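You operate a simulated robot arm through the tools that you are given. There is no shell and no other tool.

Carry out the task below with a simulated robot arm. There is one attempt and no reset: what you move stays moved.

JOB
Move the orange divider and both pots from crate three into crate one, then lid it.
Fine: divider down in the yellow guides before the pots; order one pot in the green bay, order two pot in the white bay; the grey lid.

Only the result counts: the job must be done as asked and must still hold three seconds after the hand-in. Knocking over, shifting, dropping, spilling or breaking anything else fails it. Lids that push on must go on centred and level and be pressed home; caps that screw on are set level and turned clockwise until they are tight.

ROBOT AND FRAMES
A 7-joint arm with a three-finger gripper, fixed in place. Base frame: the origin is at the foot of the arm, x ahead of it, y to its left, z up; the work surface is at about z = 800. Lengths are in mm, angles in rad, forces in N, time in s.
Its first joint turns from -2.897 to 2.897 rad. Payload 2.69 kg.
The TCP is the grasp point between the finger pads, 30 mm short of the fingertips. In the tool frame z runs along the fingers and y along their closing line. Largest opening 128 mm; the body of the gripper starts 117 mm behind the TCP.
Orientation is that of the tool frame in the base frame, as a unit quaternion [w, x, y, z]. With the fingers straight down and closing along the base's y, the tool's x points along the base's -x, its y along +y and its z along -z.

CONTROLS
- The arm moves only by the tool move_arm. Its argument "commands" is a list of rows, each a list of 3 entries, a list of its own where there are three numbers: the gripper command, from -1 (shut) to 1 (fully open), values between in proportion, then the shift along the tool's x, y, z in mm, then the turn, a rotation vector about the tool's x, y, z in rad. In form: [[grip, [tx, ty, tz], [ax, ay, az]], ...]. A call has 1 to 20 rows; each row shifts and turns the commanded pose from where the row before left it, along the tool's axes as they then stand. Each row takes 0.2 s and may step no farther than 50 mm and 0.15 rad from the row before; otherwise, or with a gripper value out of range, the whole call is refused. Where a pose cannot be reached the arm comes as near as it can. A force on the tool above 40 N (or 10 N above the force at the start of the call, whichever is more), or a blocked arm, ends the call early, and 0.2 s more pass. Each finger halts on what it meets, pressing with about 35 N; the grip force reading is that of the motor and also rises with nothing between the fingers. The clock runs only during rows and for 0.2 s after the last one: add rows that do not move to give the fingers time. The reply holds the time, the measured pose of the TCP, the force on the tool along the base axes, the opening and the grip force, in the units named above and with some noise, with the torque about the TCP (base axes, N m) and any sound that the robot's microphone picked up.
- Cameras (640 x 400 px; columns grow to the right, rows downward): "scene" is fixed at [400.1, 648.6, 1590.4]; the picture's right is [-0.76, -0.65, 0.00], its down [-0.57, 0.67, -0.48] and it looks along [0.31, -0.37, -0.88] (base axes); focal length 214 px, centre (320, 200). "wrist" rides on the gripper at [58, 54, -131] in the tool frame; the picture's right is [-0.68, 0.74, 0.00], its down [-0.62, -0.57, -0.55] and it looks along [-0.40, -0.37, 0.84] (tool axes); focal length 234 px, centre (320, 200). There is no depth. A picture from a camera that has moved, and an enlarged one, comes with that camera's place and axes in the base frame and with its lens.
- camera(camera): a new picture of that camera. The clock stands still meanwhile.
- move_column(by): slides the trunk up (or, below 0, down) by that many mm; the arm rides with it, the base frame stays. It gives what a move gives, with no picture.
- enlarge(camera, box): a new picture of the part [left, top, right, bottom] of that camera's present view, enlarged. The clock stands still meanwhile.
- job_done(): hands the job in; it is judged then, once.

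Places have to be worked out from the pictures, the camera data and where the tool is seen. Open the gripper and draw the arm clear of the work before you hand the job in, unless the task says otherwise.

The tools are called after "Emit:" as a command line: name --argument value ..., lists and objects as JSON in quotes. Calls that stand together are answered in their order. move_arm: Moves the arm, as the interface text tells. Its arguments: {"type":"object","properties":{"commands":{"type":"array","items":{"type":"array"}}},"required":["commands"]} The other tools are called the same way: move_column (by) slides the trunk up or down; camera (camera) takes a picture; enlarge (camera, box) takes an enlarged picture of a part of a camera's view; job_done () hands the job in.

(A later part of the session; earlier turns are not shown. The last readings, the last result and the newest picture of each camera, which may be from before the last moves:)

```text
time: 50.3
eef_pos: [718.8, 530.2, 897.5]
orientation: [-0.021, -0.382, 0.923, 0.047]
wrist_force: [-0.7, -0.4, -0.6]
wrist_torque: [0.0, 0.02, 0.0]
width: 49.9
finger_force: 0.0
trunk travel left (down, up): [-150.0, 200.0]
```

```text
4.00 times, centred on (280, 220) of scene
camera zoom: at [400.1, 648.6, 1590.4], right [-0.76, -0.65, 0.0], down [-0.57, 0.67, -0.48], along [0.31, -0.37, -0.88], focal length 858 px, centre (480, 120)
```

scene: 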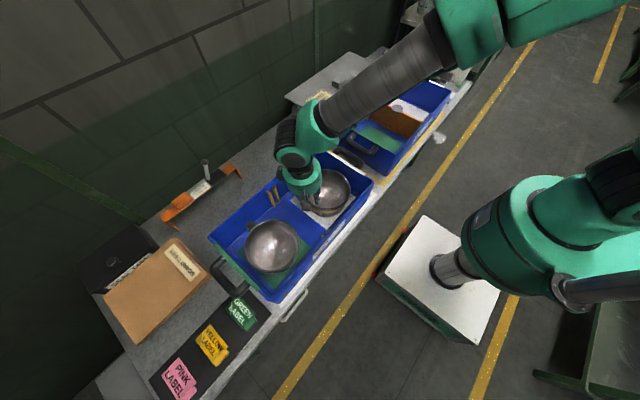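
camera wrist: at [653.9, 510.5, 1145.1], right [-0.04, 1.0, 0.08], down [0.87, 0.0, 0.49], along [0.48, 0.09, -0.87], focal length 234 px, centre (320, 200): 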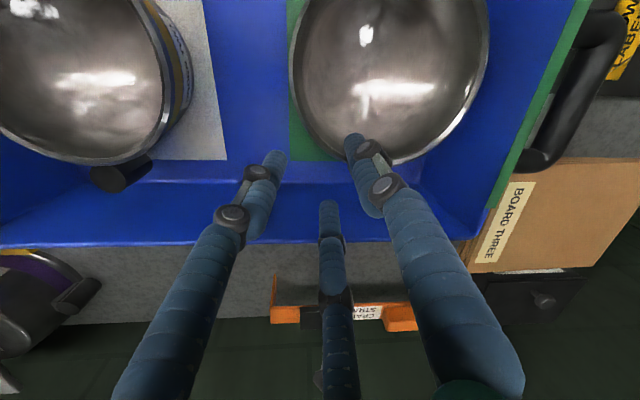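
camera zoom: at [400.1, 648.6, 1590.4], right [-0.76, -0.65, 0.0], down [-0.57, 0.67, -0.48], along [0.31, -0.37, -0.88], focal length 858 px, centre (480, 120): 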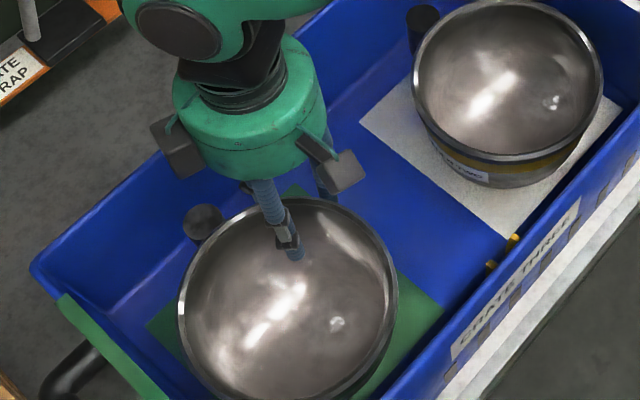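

All three jaws are placed ~43 mm deep around the wall with zero contact force. I close gradually and read the width.

Emit:
move_arm --commands '[[-0.4, [0, 0, 0], [0, 0, 0]], [-0.6, [0, 0, 0], [0, 0, 0]], [-0.75, [0, 0, 0], [0, 0, 0]], [-0.9, [0, 0, 0], [0, 0, 0]], [-1, [0, 0, 0], [0, 0, 0]], [-1, [0, 0, 0], [0, 0, 0]]]'

Emit:
enlarge --camera "wrist" --box '[200, 70, 440, 220]'

Emit:
enlarge --camera "scene" --box '[230, 170, 330, 270]'

```text
time: 51.7
eef_pos: [718.4, 530.3, 897.5]
orientation: [-0.021, -0.383, 0.922, 0.048]
wrist_force: [-4.9, 1.0, 7.3]
wrist_torque: [1.12, 1.32, 0.39]
width: 17.5
finger_force: 35.0
trunk travel left (down, up): [-150.0, 200.0]
```

```text
2.67 times, centred on (320, 145) of wrist
camera zoom: at [649.0, 516.2, 1033.0], right [-0.04, 1.0, 0.08], down [0.87, 0.0, 0.49], along [0.48, 0.09, -0.87], focal length 624 px, centre (320, 347)
```

zoom: 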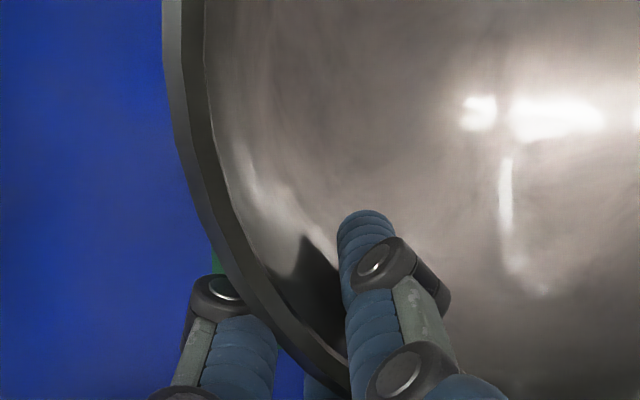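

```text
4.00 times, centred on (280, 220) of scene
camera zoom: at [400.1, 648.6, 1590.4], right [-0.76, -0.65, 0.0], down [-0.57, 0.67, -0.48], along [0.31, -0.37, -0.88], focal length 858 px, centre (480, 120)
```

zoom: 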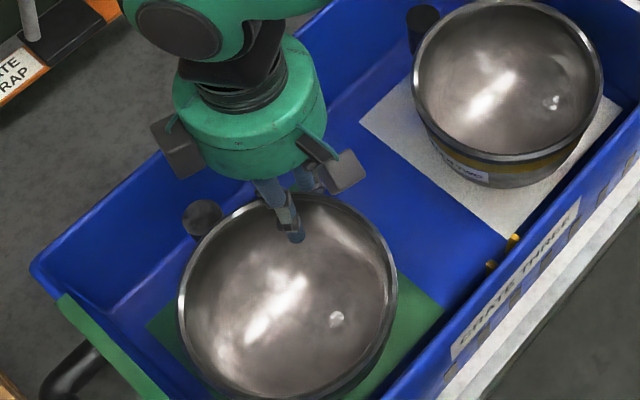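

Gripped (width 17.5), but the 1.7 N·m torque shows the wall leans more than my 6° tilt (inner jaw touches at its tip, outer ones at the rim). I re-open slightly, tilt another ~0.08 rad, and close again.

Emit:
move_arm --commands '[[-0.35, [0, 0, 0], [0, 0, 0]], [-0.35, [0, 0, 0], [-0.04, 0, 0]], [-0.35, [0, 0, 0], [-0.04, 0, 0]], [-0.35, [0, 0, 0], [0, 0, 0]], [-0.6, [0, 0, 0], [0, 0, 0]], [-0.8, [0, 0, 0], [0, 0, 0]], [-1, [0, 0, 0], [0, 0, 0]], [-1, [0, 0, 0], [0, 0, 0]]]'

Emit:
enlarge --camera "wrist" --box '[200, 70, 440, 220]'

Emit:
enlarge --camera "scene" --box '[230, 170, 330, 270]'

```text
time: 53.5
eef_pos: [719.1, 529.7, 896.4]
orientation: [-0.037, -0.38, 0.92, 0.084]
wrist_force: [0.1, -0.5, 0.7]
wrist_torque: [-0.32, -0.38, -0.02]
width: 16.5
finger_force: 34.7
trunk travel left (down, up): [-150.0, 200.0]
```

```text
2.67 times, centred on (320, 145) of wrist
camera zoom: at [657.0, 508.0, 1034.6], right [-0.03, 0.99, 0.13], down [0.9, -0.03, 0.43], along [0.43, 0.13, -0.89], focal length 624 px, centre (320, 347)
```

zoom: 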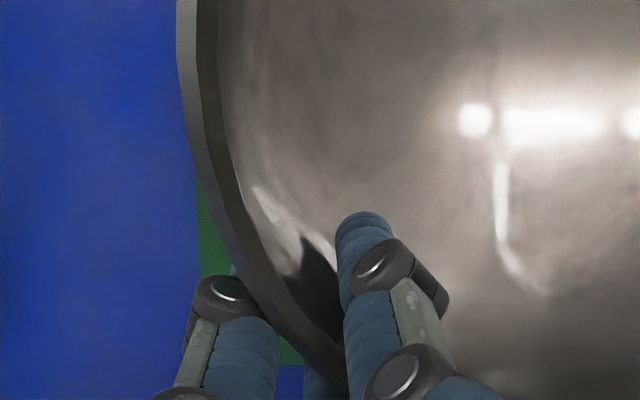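

```text
4.00 times, centred on (280, 220) of scene
camera zoom: at [400.1, 648.6, 1590.4], right [-0.76, -0.65, 0.0], down [-0.57, 0.67, -0.48], along [0.31, -0.37, -0.88], focal length 858 px, centre (480, 120)
```

zoom: 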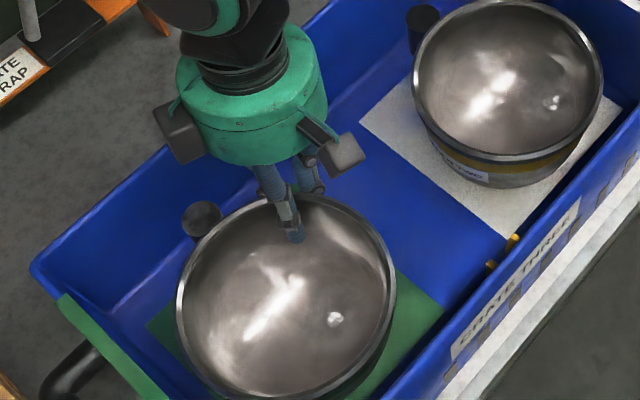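

Torque dropped to ~0.5 N·m with near-zero force — pads now match the wall. I lift straight up a little and check the load and tilt.

Emit:
move_arm --commands '[[-1, [0, 0.55, -2.95], [0, 0, 0]], [-1, [0, 0.92, -4.92], [0, 0, 0]], [-1, [0, 1.84, -9.83], [0, 0, 0]], [-1, [0, 0, 0], [0, 0, 0]]]'

Emit:
enlarge --camera "wrist" --box '[200, 70, 440, 220]'

Emit:
enlarge --camera "scene" --box '[230, 170, 330, 270]'

```text
time: 54.5
eef_pos: [718.3, 529.2, 913.4]
orientation: [-0.036, -0.38, 0.92, 0.085]
wrist_force: [0.4, -1.0, -5.6]
wrist_torque: [-0.33, -0.37, 0.03]
width: 16.5
finger_force: 34.9
trunk travel left (down, up): [-150.0, 200.0]
```

```text
2.67 times, centred on (320, 145) of wrist
camera zoom: at [657.3, 507.7, 1052.6], right [-0.03, 0.99, 0.13], down [0.9, -0.03, 0.43], along [0.43, 0.13, -0.89], focal length 624 px, centre (320, 347)
```

zoom: 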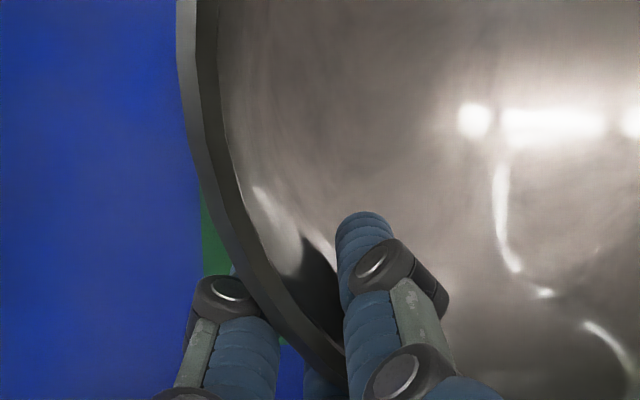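

```text
4.00 times, centred on (280, 220) of scene
camera zoom: at [400.1, 648.6, 1590.4], right [-0.76, -0.65, 0.0], down [-0.57, 0.67, -0.48], along [0.31, -0.37, -0.88], focal length 858 px, centre (480, 120)
```

zoom: 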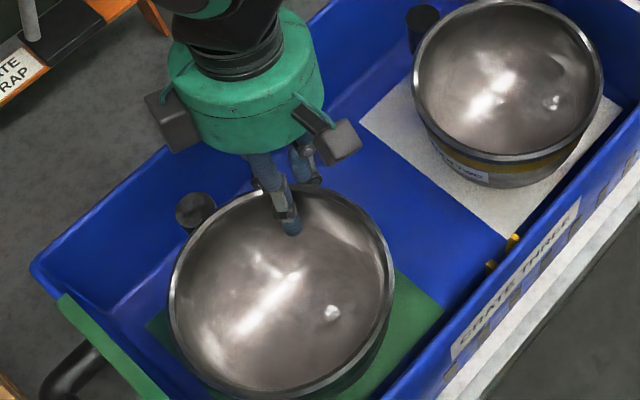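

The pot (≈0.57 kg) lifts without tilting relative to the fingers. I raise it above the rims and carry it toward crate one's green bay, keeping orientation.

Emit:
move_arm --commands '[[-1, [0, 3.68, -19.6], [0, 0, 0]], [-1, [0, 6.43, -34.4], [0, 0, 0]], [-1, [0, 7.35, -39.3], [0, 0, 0]], [-1, [0, 7.35, -39.3], [0, 0, 0]], [-1, [0, 5.88, -31.4], [0, 0, 0]], [-1, [0, 0, 0], [0, 0, 0]], [-1, [10.58, -10.45, -1.94], [0, 0, 0]], [-1, [17.63, -17.42, -3.23], [0, 0, 0]], [-1, [24.7, -24.4, -4.5], [0, 0, 0]], [-1, [24.7, -24.4, -4.5], [0, 0, 0]], [-1, [24.7, -24.4, -4.5], [0, 0, 0]], [-1, [24.7, -24.4, -4.5], [0, 0, 0]], [-1, [24.7, -24.4, -4.5], [0, 0, 0]], [-1, [24.7, -24.4, -4.5], [0, 0, 0]], [-1, [0, 0, 0], [0, 0, 0]]]'

Emit:
camera --camera "scene"

Emit:
camera --camera "wrist"

```text
time: 57.7
eef_pos: [717.9, 277.7, 1081.1]
orientation: [-0.037, -0.381, 0.92, 0.085]
wrist_force: [0.4, -0.3, -5.4]
wrist_torque: [-0.32, -0.31, 0.01]
width: 16.2
finger_force: 35.4
trunk travel left (down, up): [-150.0, 200.0]
```

```text
taken
```

scene: 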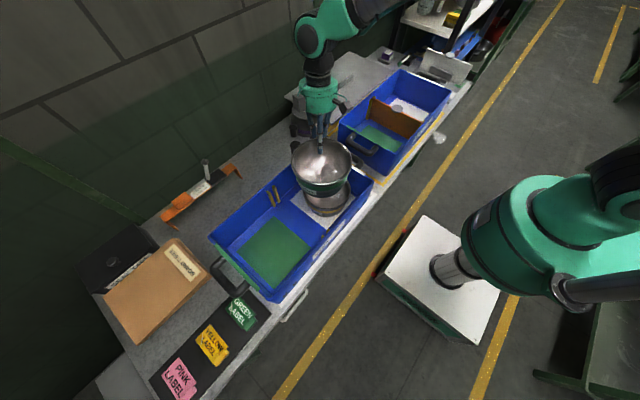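

```text
taken
camera wrist: at [657.1, 256.3, 1219.5], right [-0.03, 0.99, 0.13], down [0.9, -0.03, 0.43], along [0.43, 0.14, -0.89], focal length 234 px, centre (320, 200)
```

wrist: 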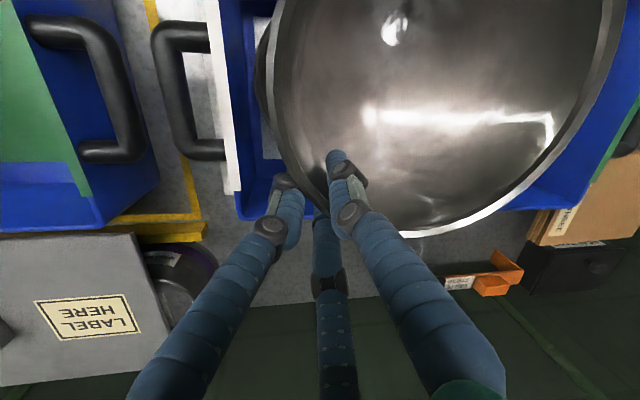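

Stable carry. I check the pot's label in passing and continue to above the green bay.

Emit:
enlarge --camera "scene" --box '[280, 120, 370, 220]'

Emit:
move_arm --commands '[[-1, [14.1, -13.9, -2.6], [0, 0, 0]], [-1, [24.7, -24.4, -4.5], [0, 0, 0]], [-1, [28.2, -27.87, -5.16], [0, 0, 0]], [-1, [28.2, -27.87, -5.16], [0, 0, 0]], [-1, [28.2, -27.87, -5.16], [0, 0, 0]], [-1, [28.2, -27.87, -5.16], [0, 0, 0]], [-1, [28.2, -27.87, -5.16], [0, 0, 0]], [-1, [28.2, -27.87, -5.16], [0, 0, 0]], [-1, [28.2, -27.87, -5.16], [0, 0, 0]], [-1, [28.2, -27.87, -5.16], [0, 0, 0]], [-1, [17.6, -17.4, -3.2], [0, 0, 0]], [-1, [13.1, -16.9, -3.2], [0, 0, 0]], [-1, [0, 0, 0], [0, 0, 0]], [-1, [0, 0, 0], [0, 0, 0]]]'

Emit:
enlarge --camera "scene" --box '[330, 40, 450, 160]'

Emit:
camera --camera "wrist"

```text
4.00 times, centred on (325, 170) of scene
camera zoom: at [400.1, 648.6, 1590.4], right [-0.76, -0.65, 0.0], down [-0.57, 0.67, -0.48], along [0.31, -0.37, -0.88], focal length 858 px, centre (300, 320)
```

zoom: 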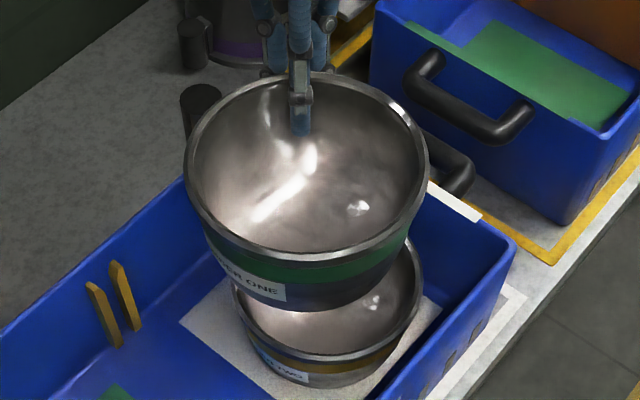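

```text
time: 60.7
eef_pos: [723.4, -141.3, 1080.5]
orientation: [-0.037, -0.382, 0.92, 0.085]
wrist_force: [0.0, 0.6, -6.7]
wrist_torque: [-0.4, -0.34, 0.0]
width: 16.3
finger_force: 35.1
trunk travel left (down, up): [-150.0, 200.0]
```

```text
3.33 times, centred on (390, 100) of scene
camera zoom: at [400.1, 648.6, 1590.4], right [-0.76, -0.65, 0.0], down [-0.57, 0.67, -0.48], along [0.31, -0.37, -0.88], focal length 715 px, centre (87, 533)
```

zoom: 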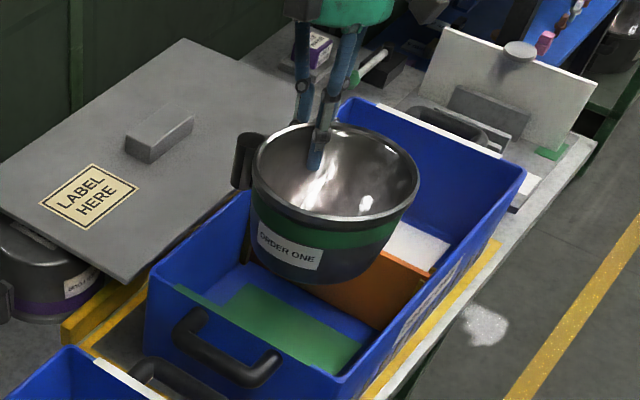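

```text
taken
camera wrist: at [661.8, -162.8, 1218.8], right [-0.03, 0.99, 0.13], down [0.9, -0.03, 0.43], along [0.43, 0.14, -0.89], focal length 234 px, centre (320, 200)
```

wrist: 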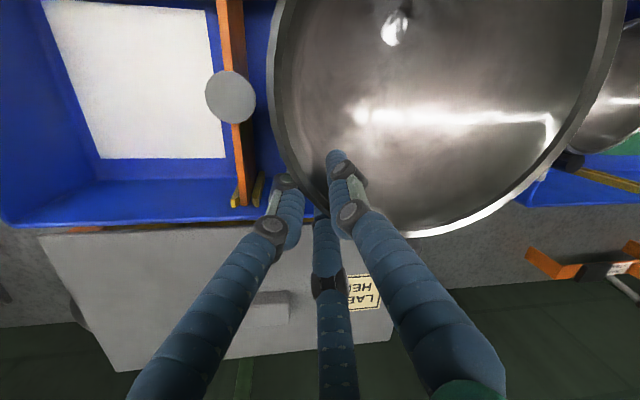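

"ORDER ONE" confirmed in hand. It hangs level over the green bay; I lower it in moderate steps to about 35 mm above the floor and check.

Emit:
move_arm --commands '[[-1, [1.4, 1.4, 0.3], [0, 0, 0]], [-1, [0, -3.68, 19.6], [0, 0, 0]], [-1, [0, -3.68, 19.6], [0, 0, 0]], [-1, [0, -3.68, 19.6], [0, 0, 0]], [-1, [0, -3.68, 19.6], [0, 0, 0]], [-1, [0, -3.68, 19.6], [0, 0, 0]], [-1, [0, 0, 0], [0, 0, 0]]]'

Emit:
enlarge --camera "scene" --box '[330, 60, 450, 160]'

Emit:
camera --camera "wrist"

```text
time: 62.3
eef_pos: [722.5, -140.9, 982.3]
orientation: [-0.036, -0.381, 0.92, 0.085]
wrist_force: [0.3, 0.5, -5.8]
wrist_torque: [-0.38, -0.28, -0.05]
width: 16.4
finger_force: 34.6
trunk travel left (down, up): [-150.0, 200.0]
```

```text
4.00 times, centred on (390, 110) of scene
camera zoom: at [400.1, 648.6, 1590.4], right [-0.76, -0.65, 0.0], down [-0.57, 0.67, -0.48], along [0.31, -0.37, -0.88], focal length 858 px, centre (40, 560)
```

zoom: 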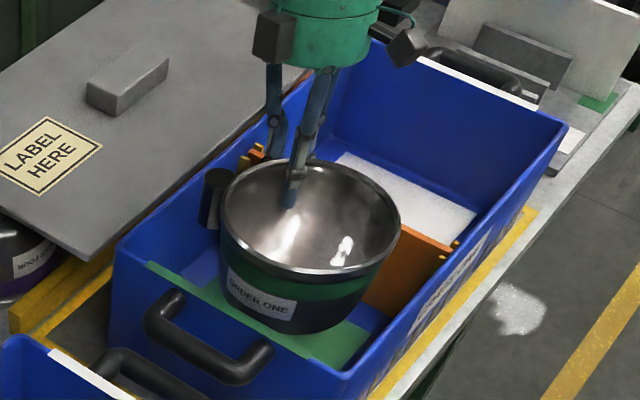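

```text
taken
camera wrist: at [660.6, -162.9, 1120.7], right [-0.03, 0.99, 0.13], down [0.9, -0.03, 0.43], along [0.43, 0.14, -0.89], focal length 234 px, centre (320, 200)
```

wrist: 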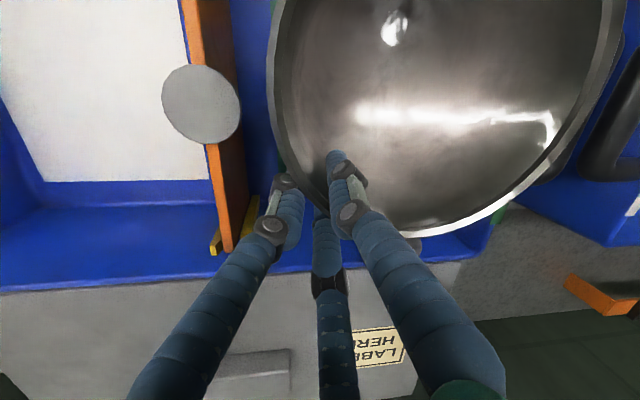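

Position is good relative to divider and walls. I lower further, then creep to floor contact.

Emit:
move_arm --commands '[[-1, [0, -2.76, 14.7], [0, 0, 0]], [-1, [0, -2.76, 14.7], [0, 0, 0]], [-1, [0, -2.76, 14.7], [0, 0, 0]], [-1, [0, -2.76, 14.7], [0, 0, 0]], [-1, [0, -1.84, 9.8], [0, 0, 0]], [-1, [0, 0, 0], [0, 0, 0]]]'

Emit:
enlarge --camera "scene" --box '[330, 60, 450, 160]'

Emit:
camera --camera "wrist"

```text
time: 63.7
eef_pos: [721.1, -143.2, 910.7]
orientation: [-0.036, -0.38, 0.92, 0.085]
wrist_force: [-0.4, -0.6, -6.3]
wrist_torque: [-0.39, -0.3, 0.01]
width: 16.4
finger_force: 34.6
trunk travel left (down, up): [-150.0, 200.0]
```

```text
4.00 times, centred on (390, 110) of scene
camera zoom: at [400.1, 648.6, 1590.4], right [-0.76, -0.65, 0.0], down [-0.57, 0.67, -0.48], along [0.31, -0.37, -0.88], focal length 858 px, centre (40, 560)
```

zoom: 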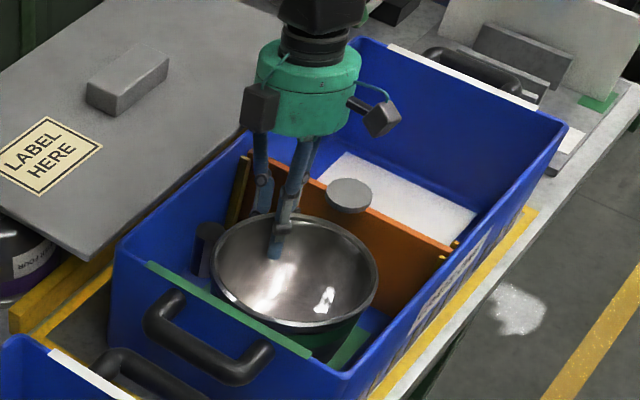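

```text
taken
camera wrist: at [659.6, -165.2, 1050.1], right [-0.03, 0.99, 0.13], down [0.9, -0.03, 0.43], along [0.43, 0.14, -0.89], focal length 234 px, centre (320, 200)
```

wrist: 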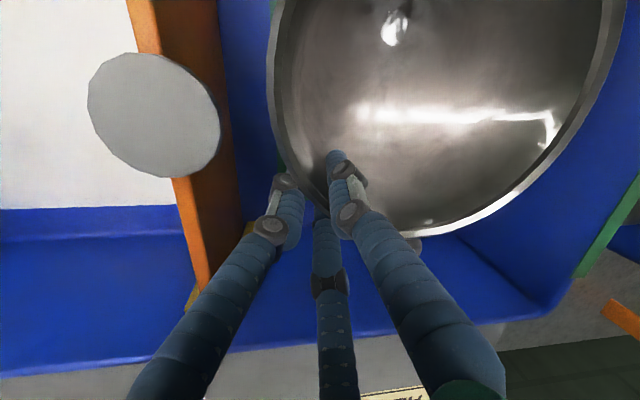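

Still free-hanging (−6.3 N). I creep down in 3 mm steps until the floor takes the weight.

Emit:
move_arm --commands '[[-1, [0, -0.74, 3.93], [0, 0, 0]], [-1, [0, -0.55, 2.95], [0, 0, 0]], [-1, [0, -0.55, 2.95], [0, 0, 0]], [-1, [0, 0, 0], [0, 0, 0]]]'

```text
time: 64.7
eef_pos: [721.2, -142.5, 902.9]
orientation: [-0.036, -0.382, 0.92, 0.085]
wrist_force: [0.1, -0.1, -6.8]
wrist_torque: [-0.37, -0.33, -0.02]
width: 16.1
finger_force: 34.7
trunk travel left (down, up): [-150.0, 200.0]
```

Emit:
move_arm --commands '[[-1, [0, -0.37, 1.96], [0, 0, 0]], [-1, [0, -0.37, 1.96], [0, 0, 0]], [-1, [0, 0, 0], [0, 0, 0]]]'

```text
time: 65.5
eef_pos: [720.3, -142.1, 898.3]
orientation: [-0.037, -0.381, 0.92, 0.085]
wrist_force: [0.5, 0.4, -5.3]
wrist_torque: [-0.38, -0.33, -0.04]
width: 16.2
finger_force: 34.9
trunk travel left (down, up): [-150.0, 200.0]
```

The pot is about to touch (TCP z 898; the seat height in crate three was ~896.5). I continue in 1.5 mm steps.

Emit:
move_arm --commands '[[-1, [0, -0.28, 1.47], [0, 0, 0]], [-1, [0, -0.28, 1.47], [0, 0, 0]], [-1, [0, 0, 0], [0, 0, 0]]]'

```text
time: 66.3
eef_pos: [721.7, -142.7, 895.8]
orientation: [-0.036, -0.381, 0.92, 0.085]
wrist_force: [-1.3, -0.7, -0.5]
wrist_torque: [-0.16, -0.16, 0.06]
width: 16.0
finger_force: 35.4
trunk travel left (down, up): [-150.0, 200.0]
```

The floor now carries the pot. I open the jaws gradually and withdraw along the tool axis.

Emit:
move_arm --commands '[[-0.7, [0, 0, 0], [0, 0, 0]], [-0.5, [0, 0, 0], [0, 0, 0]], [-0.22, [0, 0, 0], [0, 0, 0]], [-0.22, [0, 0, 0], [0, 0, 0]]]'

Emit:
camera --camera "wrist"

Emit:
enlarge --camera "scene" --box '[330, 60, 450, 160]'

```text
time: 67.3
eef_pos: [720.2, -142.9, 894.9]
orientation: [-0.036, -0.381, 0.92, 0.085]
wrist_force: [-0.5, -1.0, 0.8]
wrist_torque: [0.0, 0.01, 0.02]
width: 50.0
finger_force: 0.1
trunk travel left (down, up): [-150.0, 200.0]
```

```text
taken
camera wrist: at [659.8, -164.2, 1034.2], right [-0.03, 0.99, 0.13], down [0.9, -0.03, 0.43], along [0.43, 0.13, -0.89], focal length 234 px, centre (320, 200)
```

wrist: 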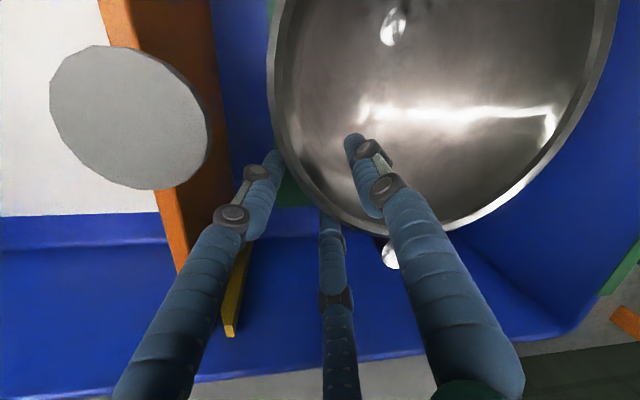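

```text
4.00 times, centred on (390, 110) of scene
camera zoom: at [400.1, 648.6, 1590.4], right [-0.76, -0.65, 0.0], down [-0.57, 0.67, -0.48], along [0.31, -0.37, -0.88], focal length 858 px, centre (40, 560)
```

zoom: 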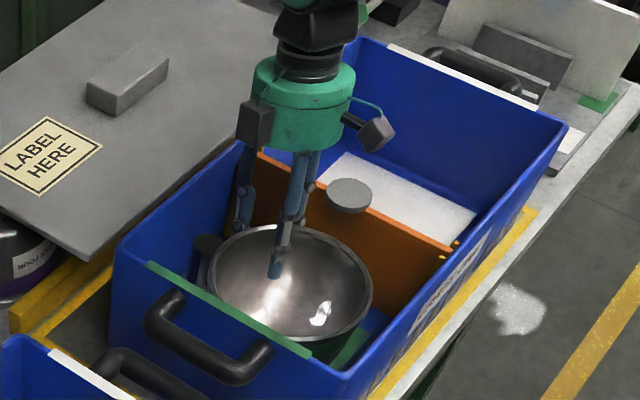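

Pot one is seated in the green bay. I withdraw along the tilted axis, rise, and un-tilt the tool.

Emit:
move_arm --commands '[[-0.22, [0, 0, -15], [0, 0, 0]], [-0.22, [0, 0, -25], [0, 0, 0]], [-0.22, [0, 0, -30], [0, 0, 0]], [-0.22, [0, 7.35, -39.3], [0, 0, 0]], [-0.22, [0, 7.35, -39.3], [0, 0, 0]], [-0.22, [0, 7.35, -39.3], [0, 0, 0]], [-0.22, [0, 0, 0], [0.0925, 0, 0]], [-0.22, [0, 0, 0], [0.0925, 0, 0]], [-0.22, [0, 0, 0], [0, 0, 0]]]'

Emit:
enlarge --camera "scene" --box '[330, 60, 450, 160]'

Emit:
camera --camera "wrist"

```text
time: 69.3
eef_pos: [731.6, -151.6, 1085.9]
orientation: [-0.001, -0.383, 0.924, -0.001]
wrist_force: [-0.4, 0.1, 0.4]
wrist_torque: [-0.06, -0.01, 0.01]
width: 49.8
finger_force: 0.0
trunk travel left (down, up): [-150.0, 200.0]
```

```text
4.00 times, centred on (390, 110) of scene
camera zoom: at [400.1, 648.6, 1590.4], right [-0.76, -0.65, 0.0], down [-0.57, 0.67, -0.48], along [0.31, -0.37, -0.88], focal length 858 px, centre (40, 560)
```

zoom: 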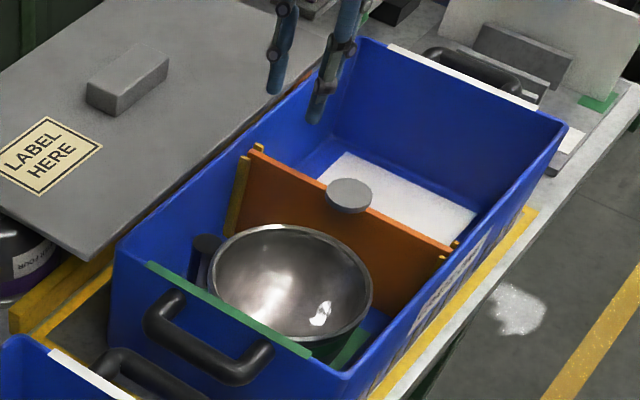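

```text
taken
camera wrist: at [652.1, -155.0, 1217.3], right [-0.04, 1.0, 0.0], down [0.84, 0.04, 0.55], along [0.55, 0.02, -0.84], focal length 234 px, centre (320, 200)
```

wrist: 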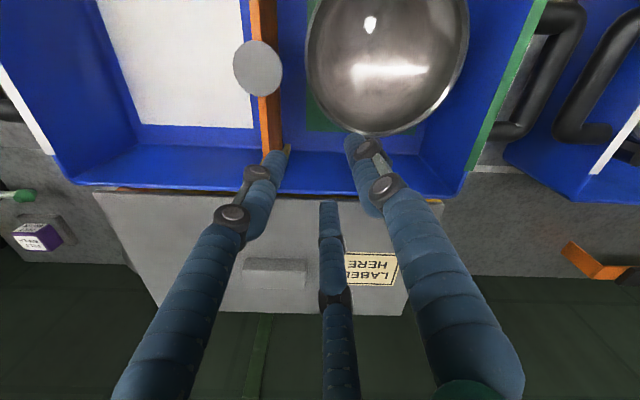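

Pot one stands upright in the green bay next to the divider. Now I travel to pot two and rotate another 90° so the single jaw points into it from its +x/+y rim side.

Emit:
move_arm --commands '[[-0.22, [-33.1, 32, 0], [0, 0, 0]], [-0.22, [-33.1, 32, 0], [0, 0, 0]], [-0.22, [-33.1, 32, 0], [0, 0, 0]], [-0.22, [-33.1, 32, 0], [0, 0, 0]], [-0.22, [-33.1, 32, 0], [0, 0, 0]], [-0.22, [-33.1, 32, 0], [0, 0, 0]], [-0.22, [-33.1, 32, 0], [0, 0, 0]], [-0.22, [-33.1, 32, 0], [0, 0, 0]], [-0.22, [-33.1, 32, 0], [0, 0, 0]], [-0.22, [-33.1, 32, 0], [0, 0, 0]], [-0.22, [-33.1, 32, 0], [0, 0, 0]], [-0.22, [-33.1, 32, 0], [0, 0, 0]], [-0.22, [0, 0, 0], [0, 0, 0]]]'

Emit:
move_arm --commands '[[-0.22, [0, 0, 0], [0, 0, -0.1309]], [-0.22, [0, 0, 0], [0, 0, -0.1309]], [-0.22, [0, 0, 0], [0, 0, -0.1309]], [-0.22, [0, 0, 0], [0, 0, -0.1309]], [-0.22, [0, 0, 0], [0, 0, -0.1309]], [-0.22, [0, 0, 0], [0, 0, -0.1309]], [-0.22, [0, 0, 0], [0, 0, -0.1309]], [-0.22, [0, 0, 0], [0, 0, -0.1309]], [-0.22, [0, 0, 0], [0, 0, -0.1309]], [-0.22, [0, 0, 0], [0, 0, -0.1309]], [-0.22, [0, 0, 0], [0, 0, -0.1309]], [-0.22, [0, 0, 0], [0, 0, -0.1309]], [-0.22, [0, 0, 0], [0, 0, 0]]]'

Emit:
camera --camera "wrist"

Emit:
camera --camera "scene"

```text
time: 72.1
eef_pos: [740.0, 400.0, 1084.7]
orientation: [-0.002, -0.383, 0.924, -0.001]
wrist_force: [0.0, 0.1, 0.4]
wrist_torque: [-0.1, 0.02, 0.02]
width: 49.8
finger_force: 0.0
trunk travel left (down, up): [-150.0, 200.0]
```

```text
time: 74.9
eef_pos: [740.5, 400.0, 1084.3]
orientation: [0.001, 0.924, -0.381, -0.001]
wrist_force: [-0.5, 0.4, -1.4]
wrist_torque: [0.03, 0.01, -0.01]
width: 50.2
finger_force: 0.0
trunk travel left (down, up): [-150.0, 200.0]
```

```text
taken
camera wrist: at [743.4, 321.1, 1214.3], right [-1.0, -0.04, 0.0], down [-0.04, 0.84, 0.55], along [-0.03, 0.55, -0.84], focal length 234 px, centre (320, 200)
```

wrist: 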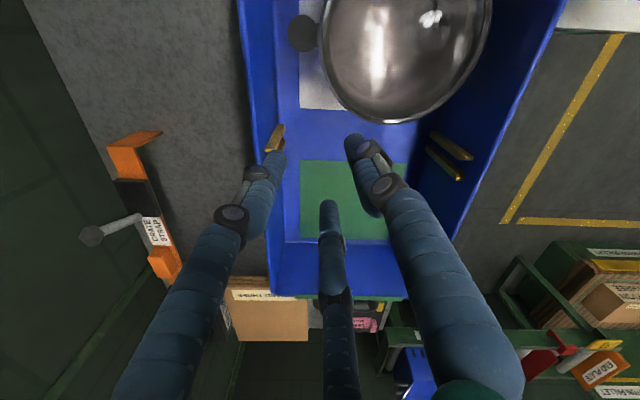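

```text
taken
```

scene: 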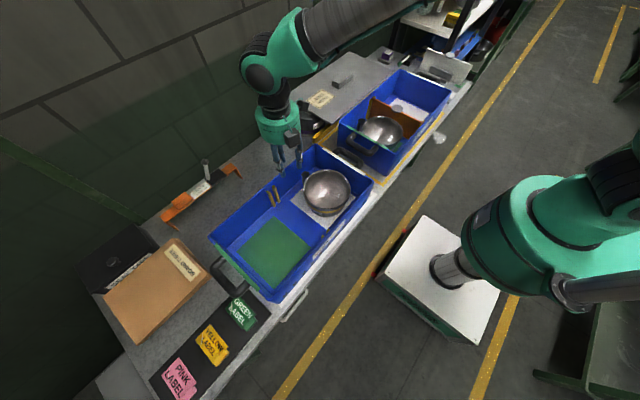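

Orientation reached. I tilt 0.185 rad to match the wall and descend to a check height over pot two's rim.

Emit:
move_arm --commands '[[-0.22, [0, 0, 0], [-0.0925, 0, 0]], [-0.22, [0, 0, 0], [-0.0925, 0, 0]], [-0.22, [0, 0, 40], [0, 0, 0]], [-0.22, [0, 0, 40], [0, 0, 0]], [-0.22, [0, 0, 0], [0, 0, 0]], [-0.22, [0, 0, 0], [0, 0, 0]]]'

Emit:
enlarge --camera "wrist" --box '[200, 50, 440, 200]'

Emit:
enlarge --camera "scene" --box '[260, 120, 380, 240]'

```text
time: 76.3
eef_pos: [730.4, 391.0, 1007.3]
orientation: [0.086, 0.92, -0.381, -0.035]
wrist_force: [-1.0, -0.3, -0.3]
wrist_torque: [0.0, -0.03, -0.01]
width: 49.8
finger_force: 0.0
trunk travel left (down, up): [-150.0, 200.0]
```

```text
2.67 times, centred on (320, 125) of wrist
camera zoom: at [750.9, 328.9, 1144.5], right [-0.99, -0.03, 0.14], down [0.03, 0.9, 0.43], along [-0.14, 0.43, -0.89], focal length 624 px, centre (320, 400)
```

zoom: 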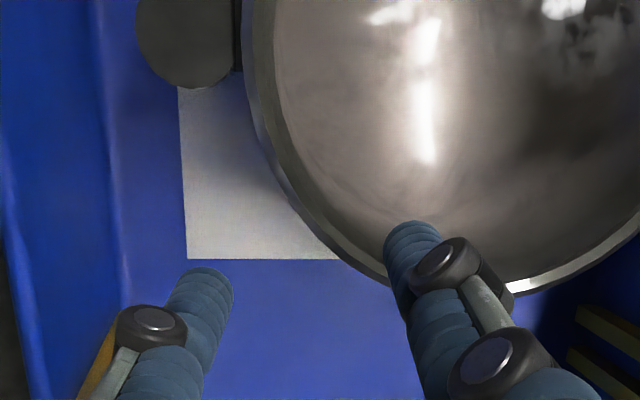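

```text
3.33 times, centred on (320, 180) of scene
camera zoom: at [400.1, 648.6, 1590.4], right [-0.76, -0.65, 0.0], down [-0.57, 0.67, -0.48], along [0.31, -0.37, -0.88], focal length 715 px, centre (320, 267)
```

zoom: 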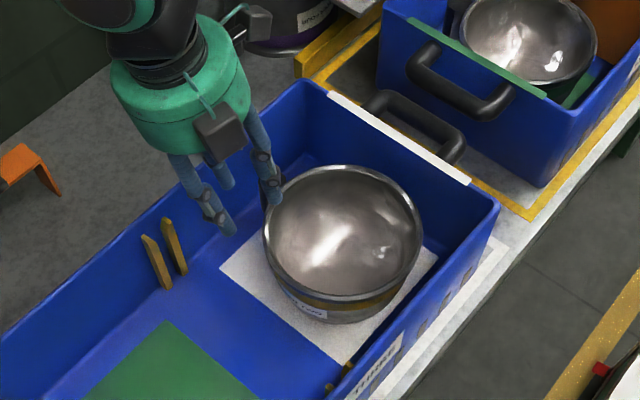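

The axis falls on the rim's outer edge as with pot one. I descend to just above the rim, then on down around the wall in guarded steps.

Emit:
move_arm --commands '[[-0.22, [0, 0, 30], [0, 0, 0]], [-0.22, [0, 0, 28], [0, 0, 0]], [-0.22, [0, 0, 10], [0, 0, 0]], [-0.22, [0, 0, 8], [0, 0, 0]], [-0.22, [0, 0, 8], [0, 0, 0]], [-0.22, [0, 0, 0], [0, 0, 0]]]'

Emit:
enlarge --camera "wrist" --box '[200, 50, 440, 200]'

Emit:
enlarge --camera "scene" --box '[260, 120, 380, 240]'

```text
time: 77.7
eef_pos: [716.6, 381.1, 922.6]
orientation: [0.086, 0.92, -0.381, -0.036]
wrist_force: [0.5, -0.1, 0.4]
wrist_torque: [-0.02, 0.0, -0.01]
width: 49.9
finger_force: 0.1
trunk travel left (down, up): [-150.0, 200.0]
```

```text
2.67 times, centred on (320, 125) of wrist
camera zoom: at [739.1, 318.0, 1061.0], right [-0.99, -0.03, 0.14], down [0.03, 0.9, 0.43], along [-0.14, 0.43, -0.89], focal length 624 px, centre (320, 400)
```

zoom: 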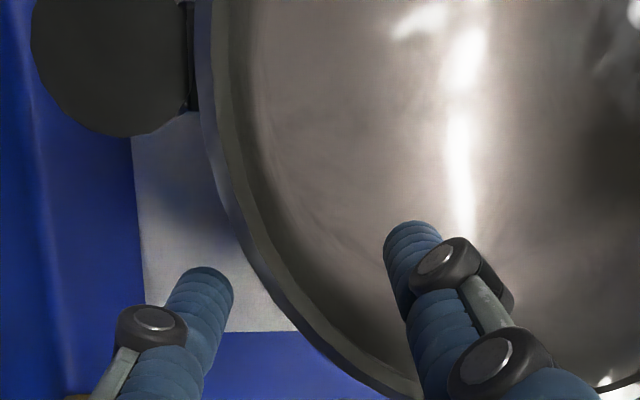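

```text
3.33 times, centred on (320, 180) of scene
camera zoom: at [400.1, 648.6, 1590.4], right [-0.76, -0.65, 0.0], down [-0.57, 0.67, -0.48], along [0.31, -0.37, -0.88], focal length 715 px, centre (320, 267)
```

zoom: 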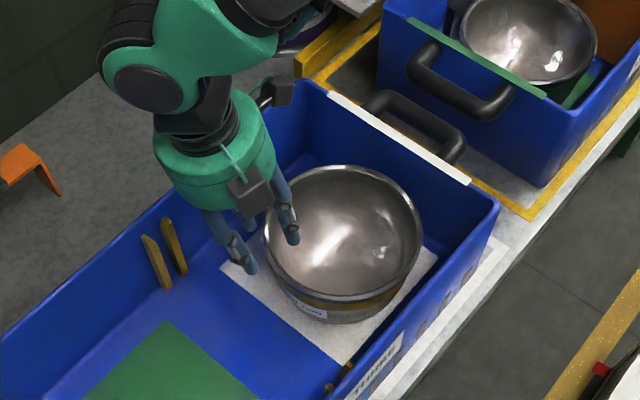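

No contact, well straddled. I go down the last 26 mm and close gradually.

Emit:
move_arm --commands '[[-0.22, [0, 0, 9], [0, 0, 0]], [-0.22, [0, 0, 9], [0, 0, 0]], [-0.22, [0, 0, 8], [0, 0, 0]], [-0.22, [0, 0, 0], [0, 0, 0]], [-0.4, [0, 0, 0], [0, 0, 0]], [-0.6, [0, 0, 0], [0, 0, 0]], [-0.8, [0, 0, 0], [0, 0, 0]], [-1, [0, 0, 0], [0, 0, 0]], [-1, [0, 0, 0], [0, 0, 0]]]'

Emit:
enlarge --camera "wrist" --box '[200, 50, 440, 200]'

Emit:
enlarge --camera "scene" --box '[260, 120, 380, 240]'

```text
time: 79.7
eef_pos: [715.1, 376.2, 896.6]
orientation: [0.086, 0.92, -0.381, -0.036]
wrist_force: [0.2, 0.3, -0.1]
wrist_torque: [0.4, -0.36, 0.0]
width: 15.6
finger_force: 35.9
trunk travel left (down, up): [-150.0, 200.0]
```

```text
2.67 times, centred on (320, 125) of wrist
camera zoom: at [736.2, 314.5, 1035.4], right [-0.99, -0.03, 0.14], down [0.03, 0.9, 0.43], along [-0.14, 0.43, -0.89], focal length 624 px, centre (320, 400)
```

zoom: 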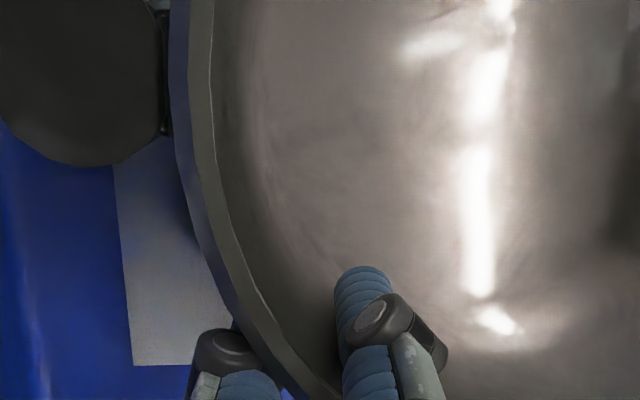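

```text
3.33 times, centred on (320, 180) of scene
camera zoom: at [400.1, 648.6, 1590.4], right [-0.76, -0.65, 0.0], down [-0.57, 0.67, -0.48], along [0.31, -0.37, -0.88], focal length 715 px, centre (320, 267)
```

zoom: 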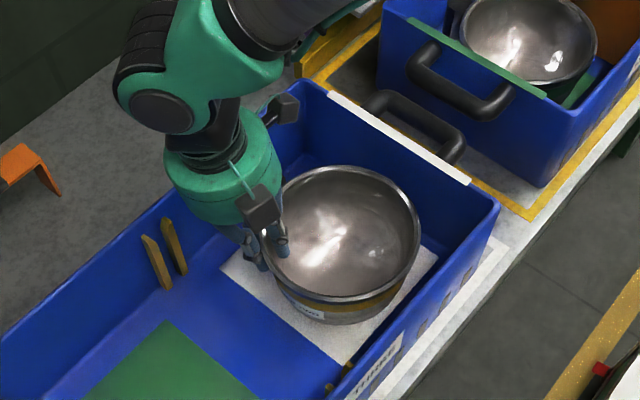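

Same good grip signature as pot one (torque ~0.54, force ~0). I lift a little and verify.

Emit:
move_arm --commands '[[-1, [0, 0.55, -2.95], [0, 0, 0]], [-1, [0, 0.92, -4.92], [0, 0, 0]], [-1, [0, 1.84, -9.83], [0, 0, 0]], [-1, [0, 0, 0], [0, 0, 0]]]'

Emit:
enlarge --camera "wrist" --box '[200, 50, 440, 200]'

Emit:
enlarge --camera "scene" --box '[260, 120, 380, 240]'

```text
time: 80.7
eef_pos: [715.5, 375.7, 914.7]
orientation: [0.086, 0.92, -0.381, -0.036]
wrist_force: [-0.1, -0.4, -7.1]
wrist_torque: [0.41, -0.35, 0.02]
width: 15.6
finger_force: 35.7
trunk travel left (down, up): [-150.0, 200.0]
```

```text
2.67 times, centred on (320, 125) of wrist
camera zoom: at [736.4, 314.0, 1053.2], right [-0.99, -0.03, 0.14], down [0.03, 0.9, 0.43], along [-0.14, 0.43, -0.89], focal length 624 px, centre (320, 400)
```

zoom: 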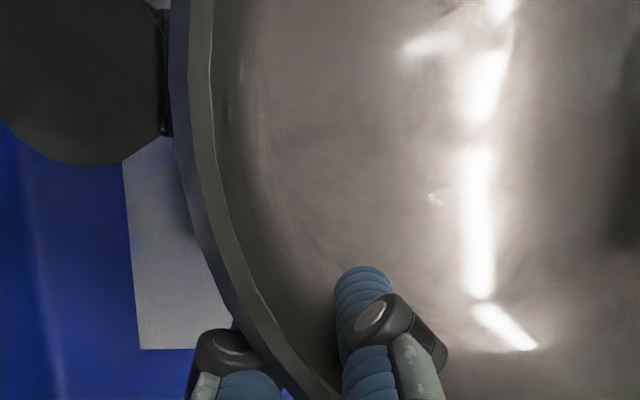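

```text
3.33 times, centred on (320, 180) of scene
camera zoom: at [400.1, 648.6, 1590.4], right [-0.76, -0.65, 0.0], down [-0.57, 0.67, -0.48], along [0.31, -0.37, -0.88], focal length 715 px, centre (320, 267)
```

zoom: 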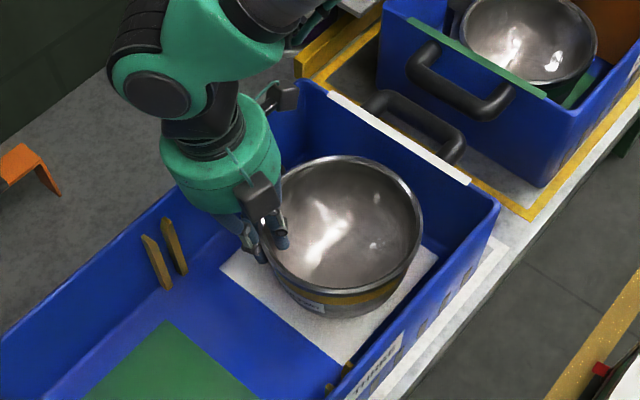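

Pot two (≈0.7 kg) is held steadily. I raise it clear and carry it −672 mm in y toward the white bay.

Emit:
move_arm --commands '[[-1, [0, 3.68, -19.6], [0, 0, 0]], [-1, [0, 6.43, -34.4], [0, 0, 0]], [-1, [0, 7.35, -39.3], [0, 0, 0]], [-1, [0, 7.35, -39.3], [0, 0, 0]], [-1, [0, 7.35, -39.3], [0, 0, 0]], [-1, [0, 0, 0], [0, 0, 0]], [-1, [10.6, 10.4, 1.96], [0, 0, 0]], [-1, [17.7, 17.4, 3.27], [0, 0, 0]], [-1, [24.75, 24.34, 4.58], [0, 0, 0]], [-1, [24.75, 24.34, 4.58], [0, 0, 0]], [-1, [24.75, 24.34, 4.58], [0, 0, 0]], [-1, [24.75, 24.34, 4.58], [0, 0, 0]], [-1, [24.75, 24.34, 4.58], [0, 0, 0]], [-1, [24.75, 24.34, 4.58], [0, 0, 0]], [-1, [24.75, 24.34, 4.58], [0, 0, 0]], [-1, [24.75, 24.34, 4.58], [0, 0, 0]], [-1, [24.75, 24.34, 4.58], [0, 0, 0]], [-1, [0, 0, 0], [0, 0, 0]]]'

Emit:
camera --camera "scene"

```text
time: 84.5
eef_pos: [716.9, 19.8, 1086.6]
orientation: [0.086, 0.92, -0.381, -0.036]
wrist_force: [0.6, -1.1, -5.9]
wrist_torque: [0.41, -0.3, -0.03]
width: 15.6
finger_force: 34.7
trunk travel left (down, up): [-150.0, 200.0]
```

```text
taken
```

scene: 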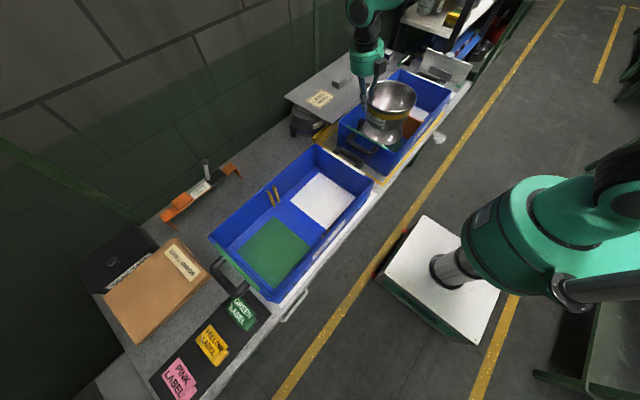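

Pot is midway. I continue the remaining ~316 mm.

Emit:
move_arm --commands '[[-1, [14.1, 13.9, 2.6], [0, 0, 0]], [-1, [24.75, 24.34, 4.58], [0, 0, 0]], [-1, [24.75, 24.34, 4.58], [0, 0, 0]], [-1, [24.75, 24.34, 4.58], [0, 0, 0]], [-1, [24.75, 24.34, 4.58], [0, 0, 0]], [-1, [24.75, 24.34, 4.58], [0, 0, 0]], [-1, [24.75, 24.34, 4.58], [0, 0, 0]], [-1, [24.75, 24.34, 4.58], [0, 0, 0]], [-1, [24.75, 24.34, 4.58], [0, 0, 0]], [-1, [12.5, 10.2, 1.9], [0, 0, 0]], [-1, [0, 0, 0], [0, 0, 0]], [-1, [0, 0, 0], [0, 0, 0]]]'

Emit:
camera --camera "wrist"

Emit:
enlarge --camera "scene" --box '[340, 40, 460, 160]'

```text
time: 87.1
eef_pos: [717.8, -295.5, 1088.8]
orientation: [0.087, 0.92, -0.381, -0.036]
wrist_force: [1.3, 0.7, -5.9]
wrist_torque: [0.36, -0.33, -0.02]
width: 15.2
finger_force: 34.8
trunk travel left (down, up): [-150.0, 200.0]
```

```text
taken
camera wrist: at [739.0, -357.6, 1227.1], right [-0.99, -0.03, 0.14], down [0.03, 0.9, 0.43], along [-0.14, 0.43, -0.89], focal length 234 px, centre (320, 200)
```

wrist: 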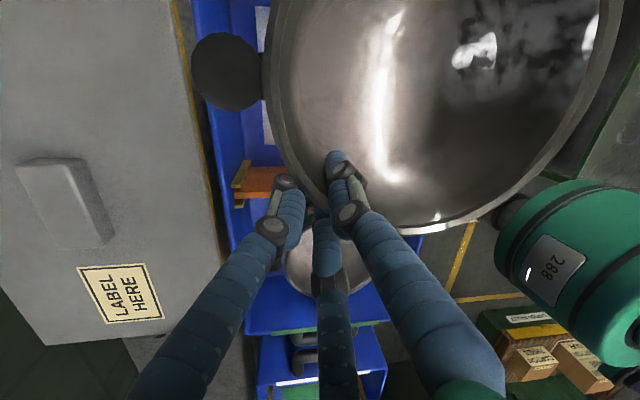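

```text
3.33 times, centred on (400, 100) of scene
camera zoom: at [400.1, 648.6, 1590.4], right [-0.76, -0.65, 0.0], down [-0.57, 0.67, -0.48], along [0.31, -0.37, -0.88], focal length 715 px, centre (53, 533)
```

zoom: 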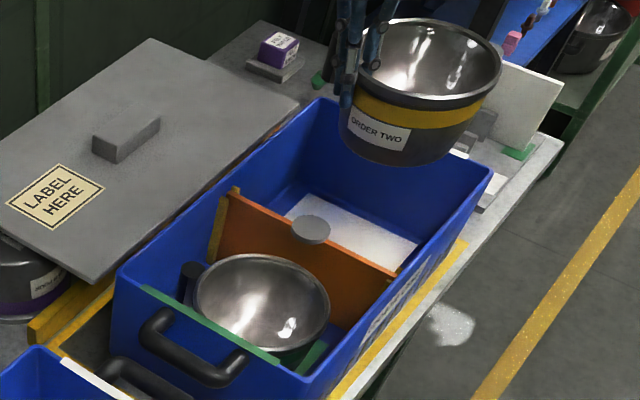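

Over the white bay and level. I lower 100 mm and check.

Emit:
move_arm --commands '[[-1, [0, -3.68, 19.6], [0, 0, 0]], [-1, [0, -3.68, 19.6], [0, 0, 0]], [-1, [0, -3.68, 19.6], [0, 0, 0]], [-1, [0, -3.68, 19.6], [0, 0, 0]], [-1, [0, -3.68, 19.6], [0, 0, 0]], [-1, [0, 0, 0], [0, 0, 0]]]'

Emit:
camera --camera "wrist"

Emit:
enlarge --camera "scene" --box '[340, 40, 460, 160]'

```text
time: 88.5
eef_pos: [717.8, -296.4, 988.0]
orientation: [0.087, 0.92, -0.381, -0.036]
wrist_force: [-0.2, 0.3, -6.7]
wrist_torque: [0.4, -0.28, -0.01]
width: 15.5
finger_force: 34.7
trunk travel left (down, up): [-150.0, 200.0]
```

```text
taken
camera wrist: at [739.6, -358.1, 1126.6], right [-0.99, -0.03, 0.14], down [0.03, 0.9, 0.43], along [-0.14, 0.43, -0.89], focal length 234 px, centre (320, 200)
```

wrist: 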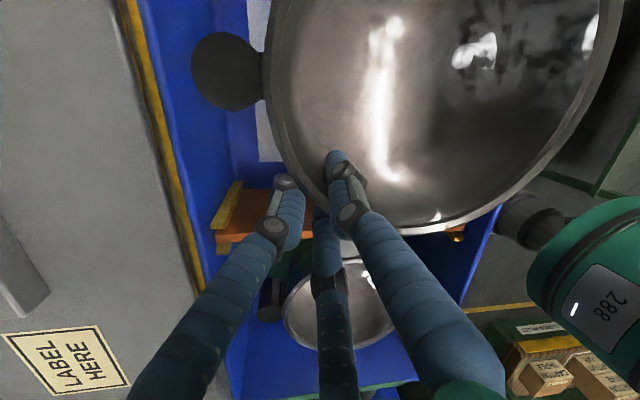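

```text
3.33 times, centred on (400, 100) of scene
camera zoom: at [400.1, 648.6, 1590.4], right [-0.76, -0.65, 0.0], down [-0.57, 0.67, -0.48], along [0.31, -0.37, -0.88], focal length 715 px, centre (53, 533)
```

zoom: 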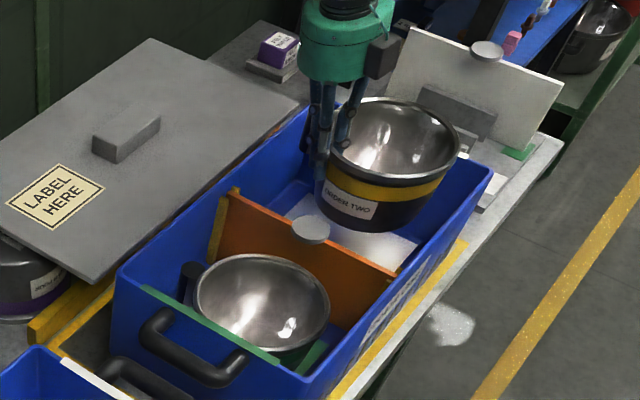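

Clearances look right. I lower another 75 mm and then creep.

Emit:
move_arm --commands '[[-1, [0, -2.76, 14.7], [0, 0, 0]], [-1, [0, -2.76, 14.7], [0, 0, 0]], [-1, [0, -2.76, 14.7], [0, 0, 0]], [-1, [0, -2.76, 14.7], [0, 0, 0]], [-1, [0, -2.76, 14.7], [0, 0, 0]], [-1, [0, 0, 0], [0, 0, 0]]]'

Emit:
camera --camera "wrist"

Emit:
enlarge --camera "scene" --box '[340, 40, 460, 160]'

```text
time: 89.9
eef_pos: [716.9, -297.2, 913.8]
orientation: [0.087, 0.92, -0.381, -0.036]
wrist_force: [0.7, 0.6, -6.2]
wrist_torque: [0.38, -0.31, 0.0]
width: 15.5
finger_force: 34.2
trunk travel left (down, up): [-150.0, 200.0]
```

```text
taken
camera wrist: at [738.4, -358.8, 1053.2], right [-0.99, -0.03, 0.14], down [0.03, 0.9, 0.43], along [-0.14, 0.43, -0.89], focal length 234 px, centre (320, 200)
```

wrist: 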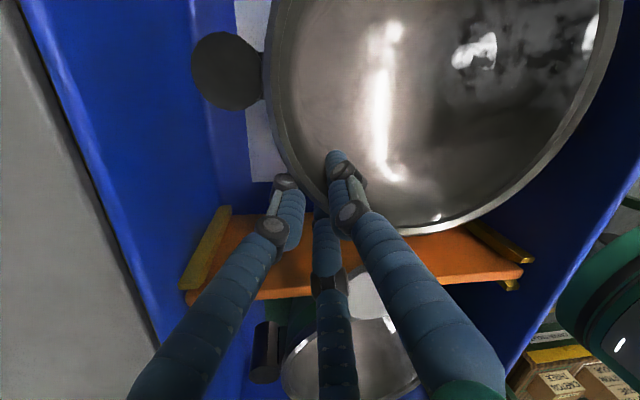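

```text
3.33 times, centred on (400, 100) of scene
camera zoom: at [400.1, 648.6, 1590.4], right [-0.76, -0.65, 0.0], down [-0.57, 0.67, -0.48], along [0.31, -0.37, -0.88], focal length 715 px, centre (53, 533)
```

zoom: 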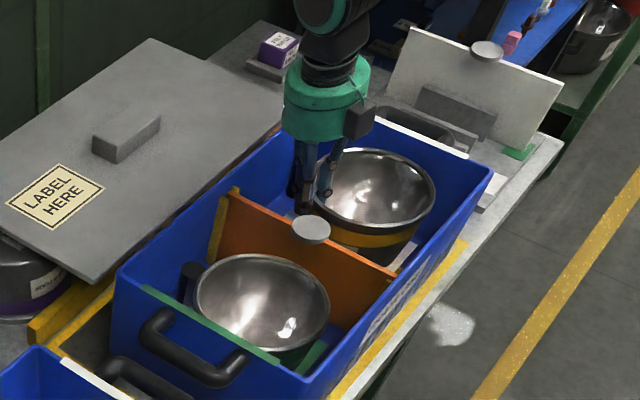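

About 17 mm remain. I creep down toward contact.

Emit:
move_arm --commands '[[-1, [0, -1.1, 5.9], [0, 0, 0]], [-1, [0, -0.92, 4.9], [0, 0, 0]], [-1, [0, -0.37, 1.96], [0, 0, 0]], [-1, [0, 0, 0], [0, 0, 0]]]'

Emit:
move_arm --commands '[[-1, [0, -0.28, 1.47], [0, 0, 0]], [-1, [0, -0.28, 1.47], [0, 0, 0]], [-1, [0, 0, 0], [0, 0, 0]]]'

```text
time: 90.9
eef_pos: [718.1, -296.5, 902.1]
orientation: [0.086, 0.92, -0.381, -0.036]
wrist_force: [0.3, -0.4, -5.7]
wrist_torque: [0.38, -0.33, -0.01]
width: 15.5
finger_force: 35.0
trunk travel left (down, up): [-150.0, 200.0]
```

```text
time: 91.7
eef_pos: [717.6, -295.5, 899.4]
orientation: [0.086, 0.92, -0.381, -0.036]
wrist_force: [1.0, -0.5, -6.2]
wrist_torque: [0.4, -0.3, -0.03]
width: 15.3
finger_force: 34.7
trunk travel left (down, up): [-150.0, 200.0]
```

Still hanging. I continue with 1.5 mm steps, reading the force.

Emit:
move_arm --commands '[[-1, [0, -0.28, 1.47], [0, 0, 0]], [-1, [0, -0.28, 1.47], [0, 0, 0]], [-1, [0, 0, 0], [0, 0, 0]]]'

```text
time: 92.5
eef_pos: [717.8, -294.9, 897.9]
orientation: [0.086, 0.92, -0.381, -0.035]
wrist_force: [-0.4, -2.0, 2.0]
wrist_torque: [0.14, 0.0, 0.0]
width: 15.5
finger_force: 34.8
trunk travel left (down, up): [-150.0, 200.0]
```

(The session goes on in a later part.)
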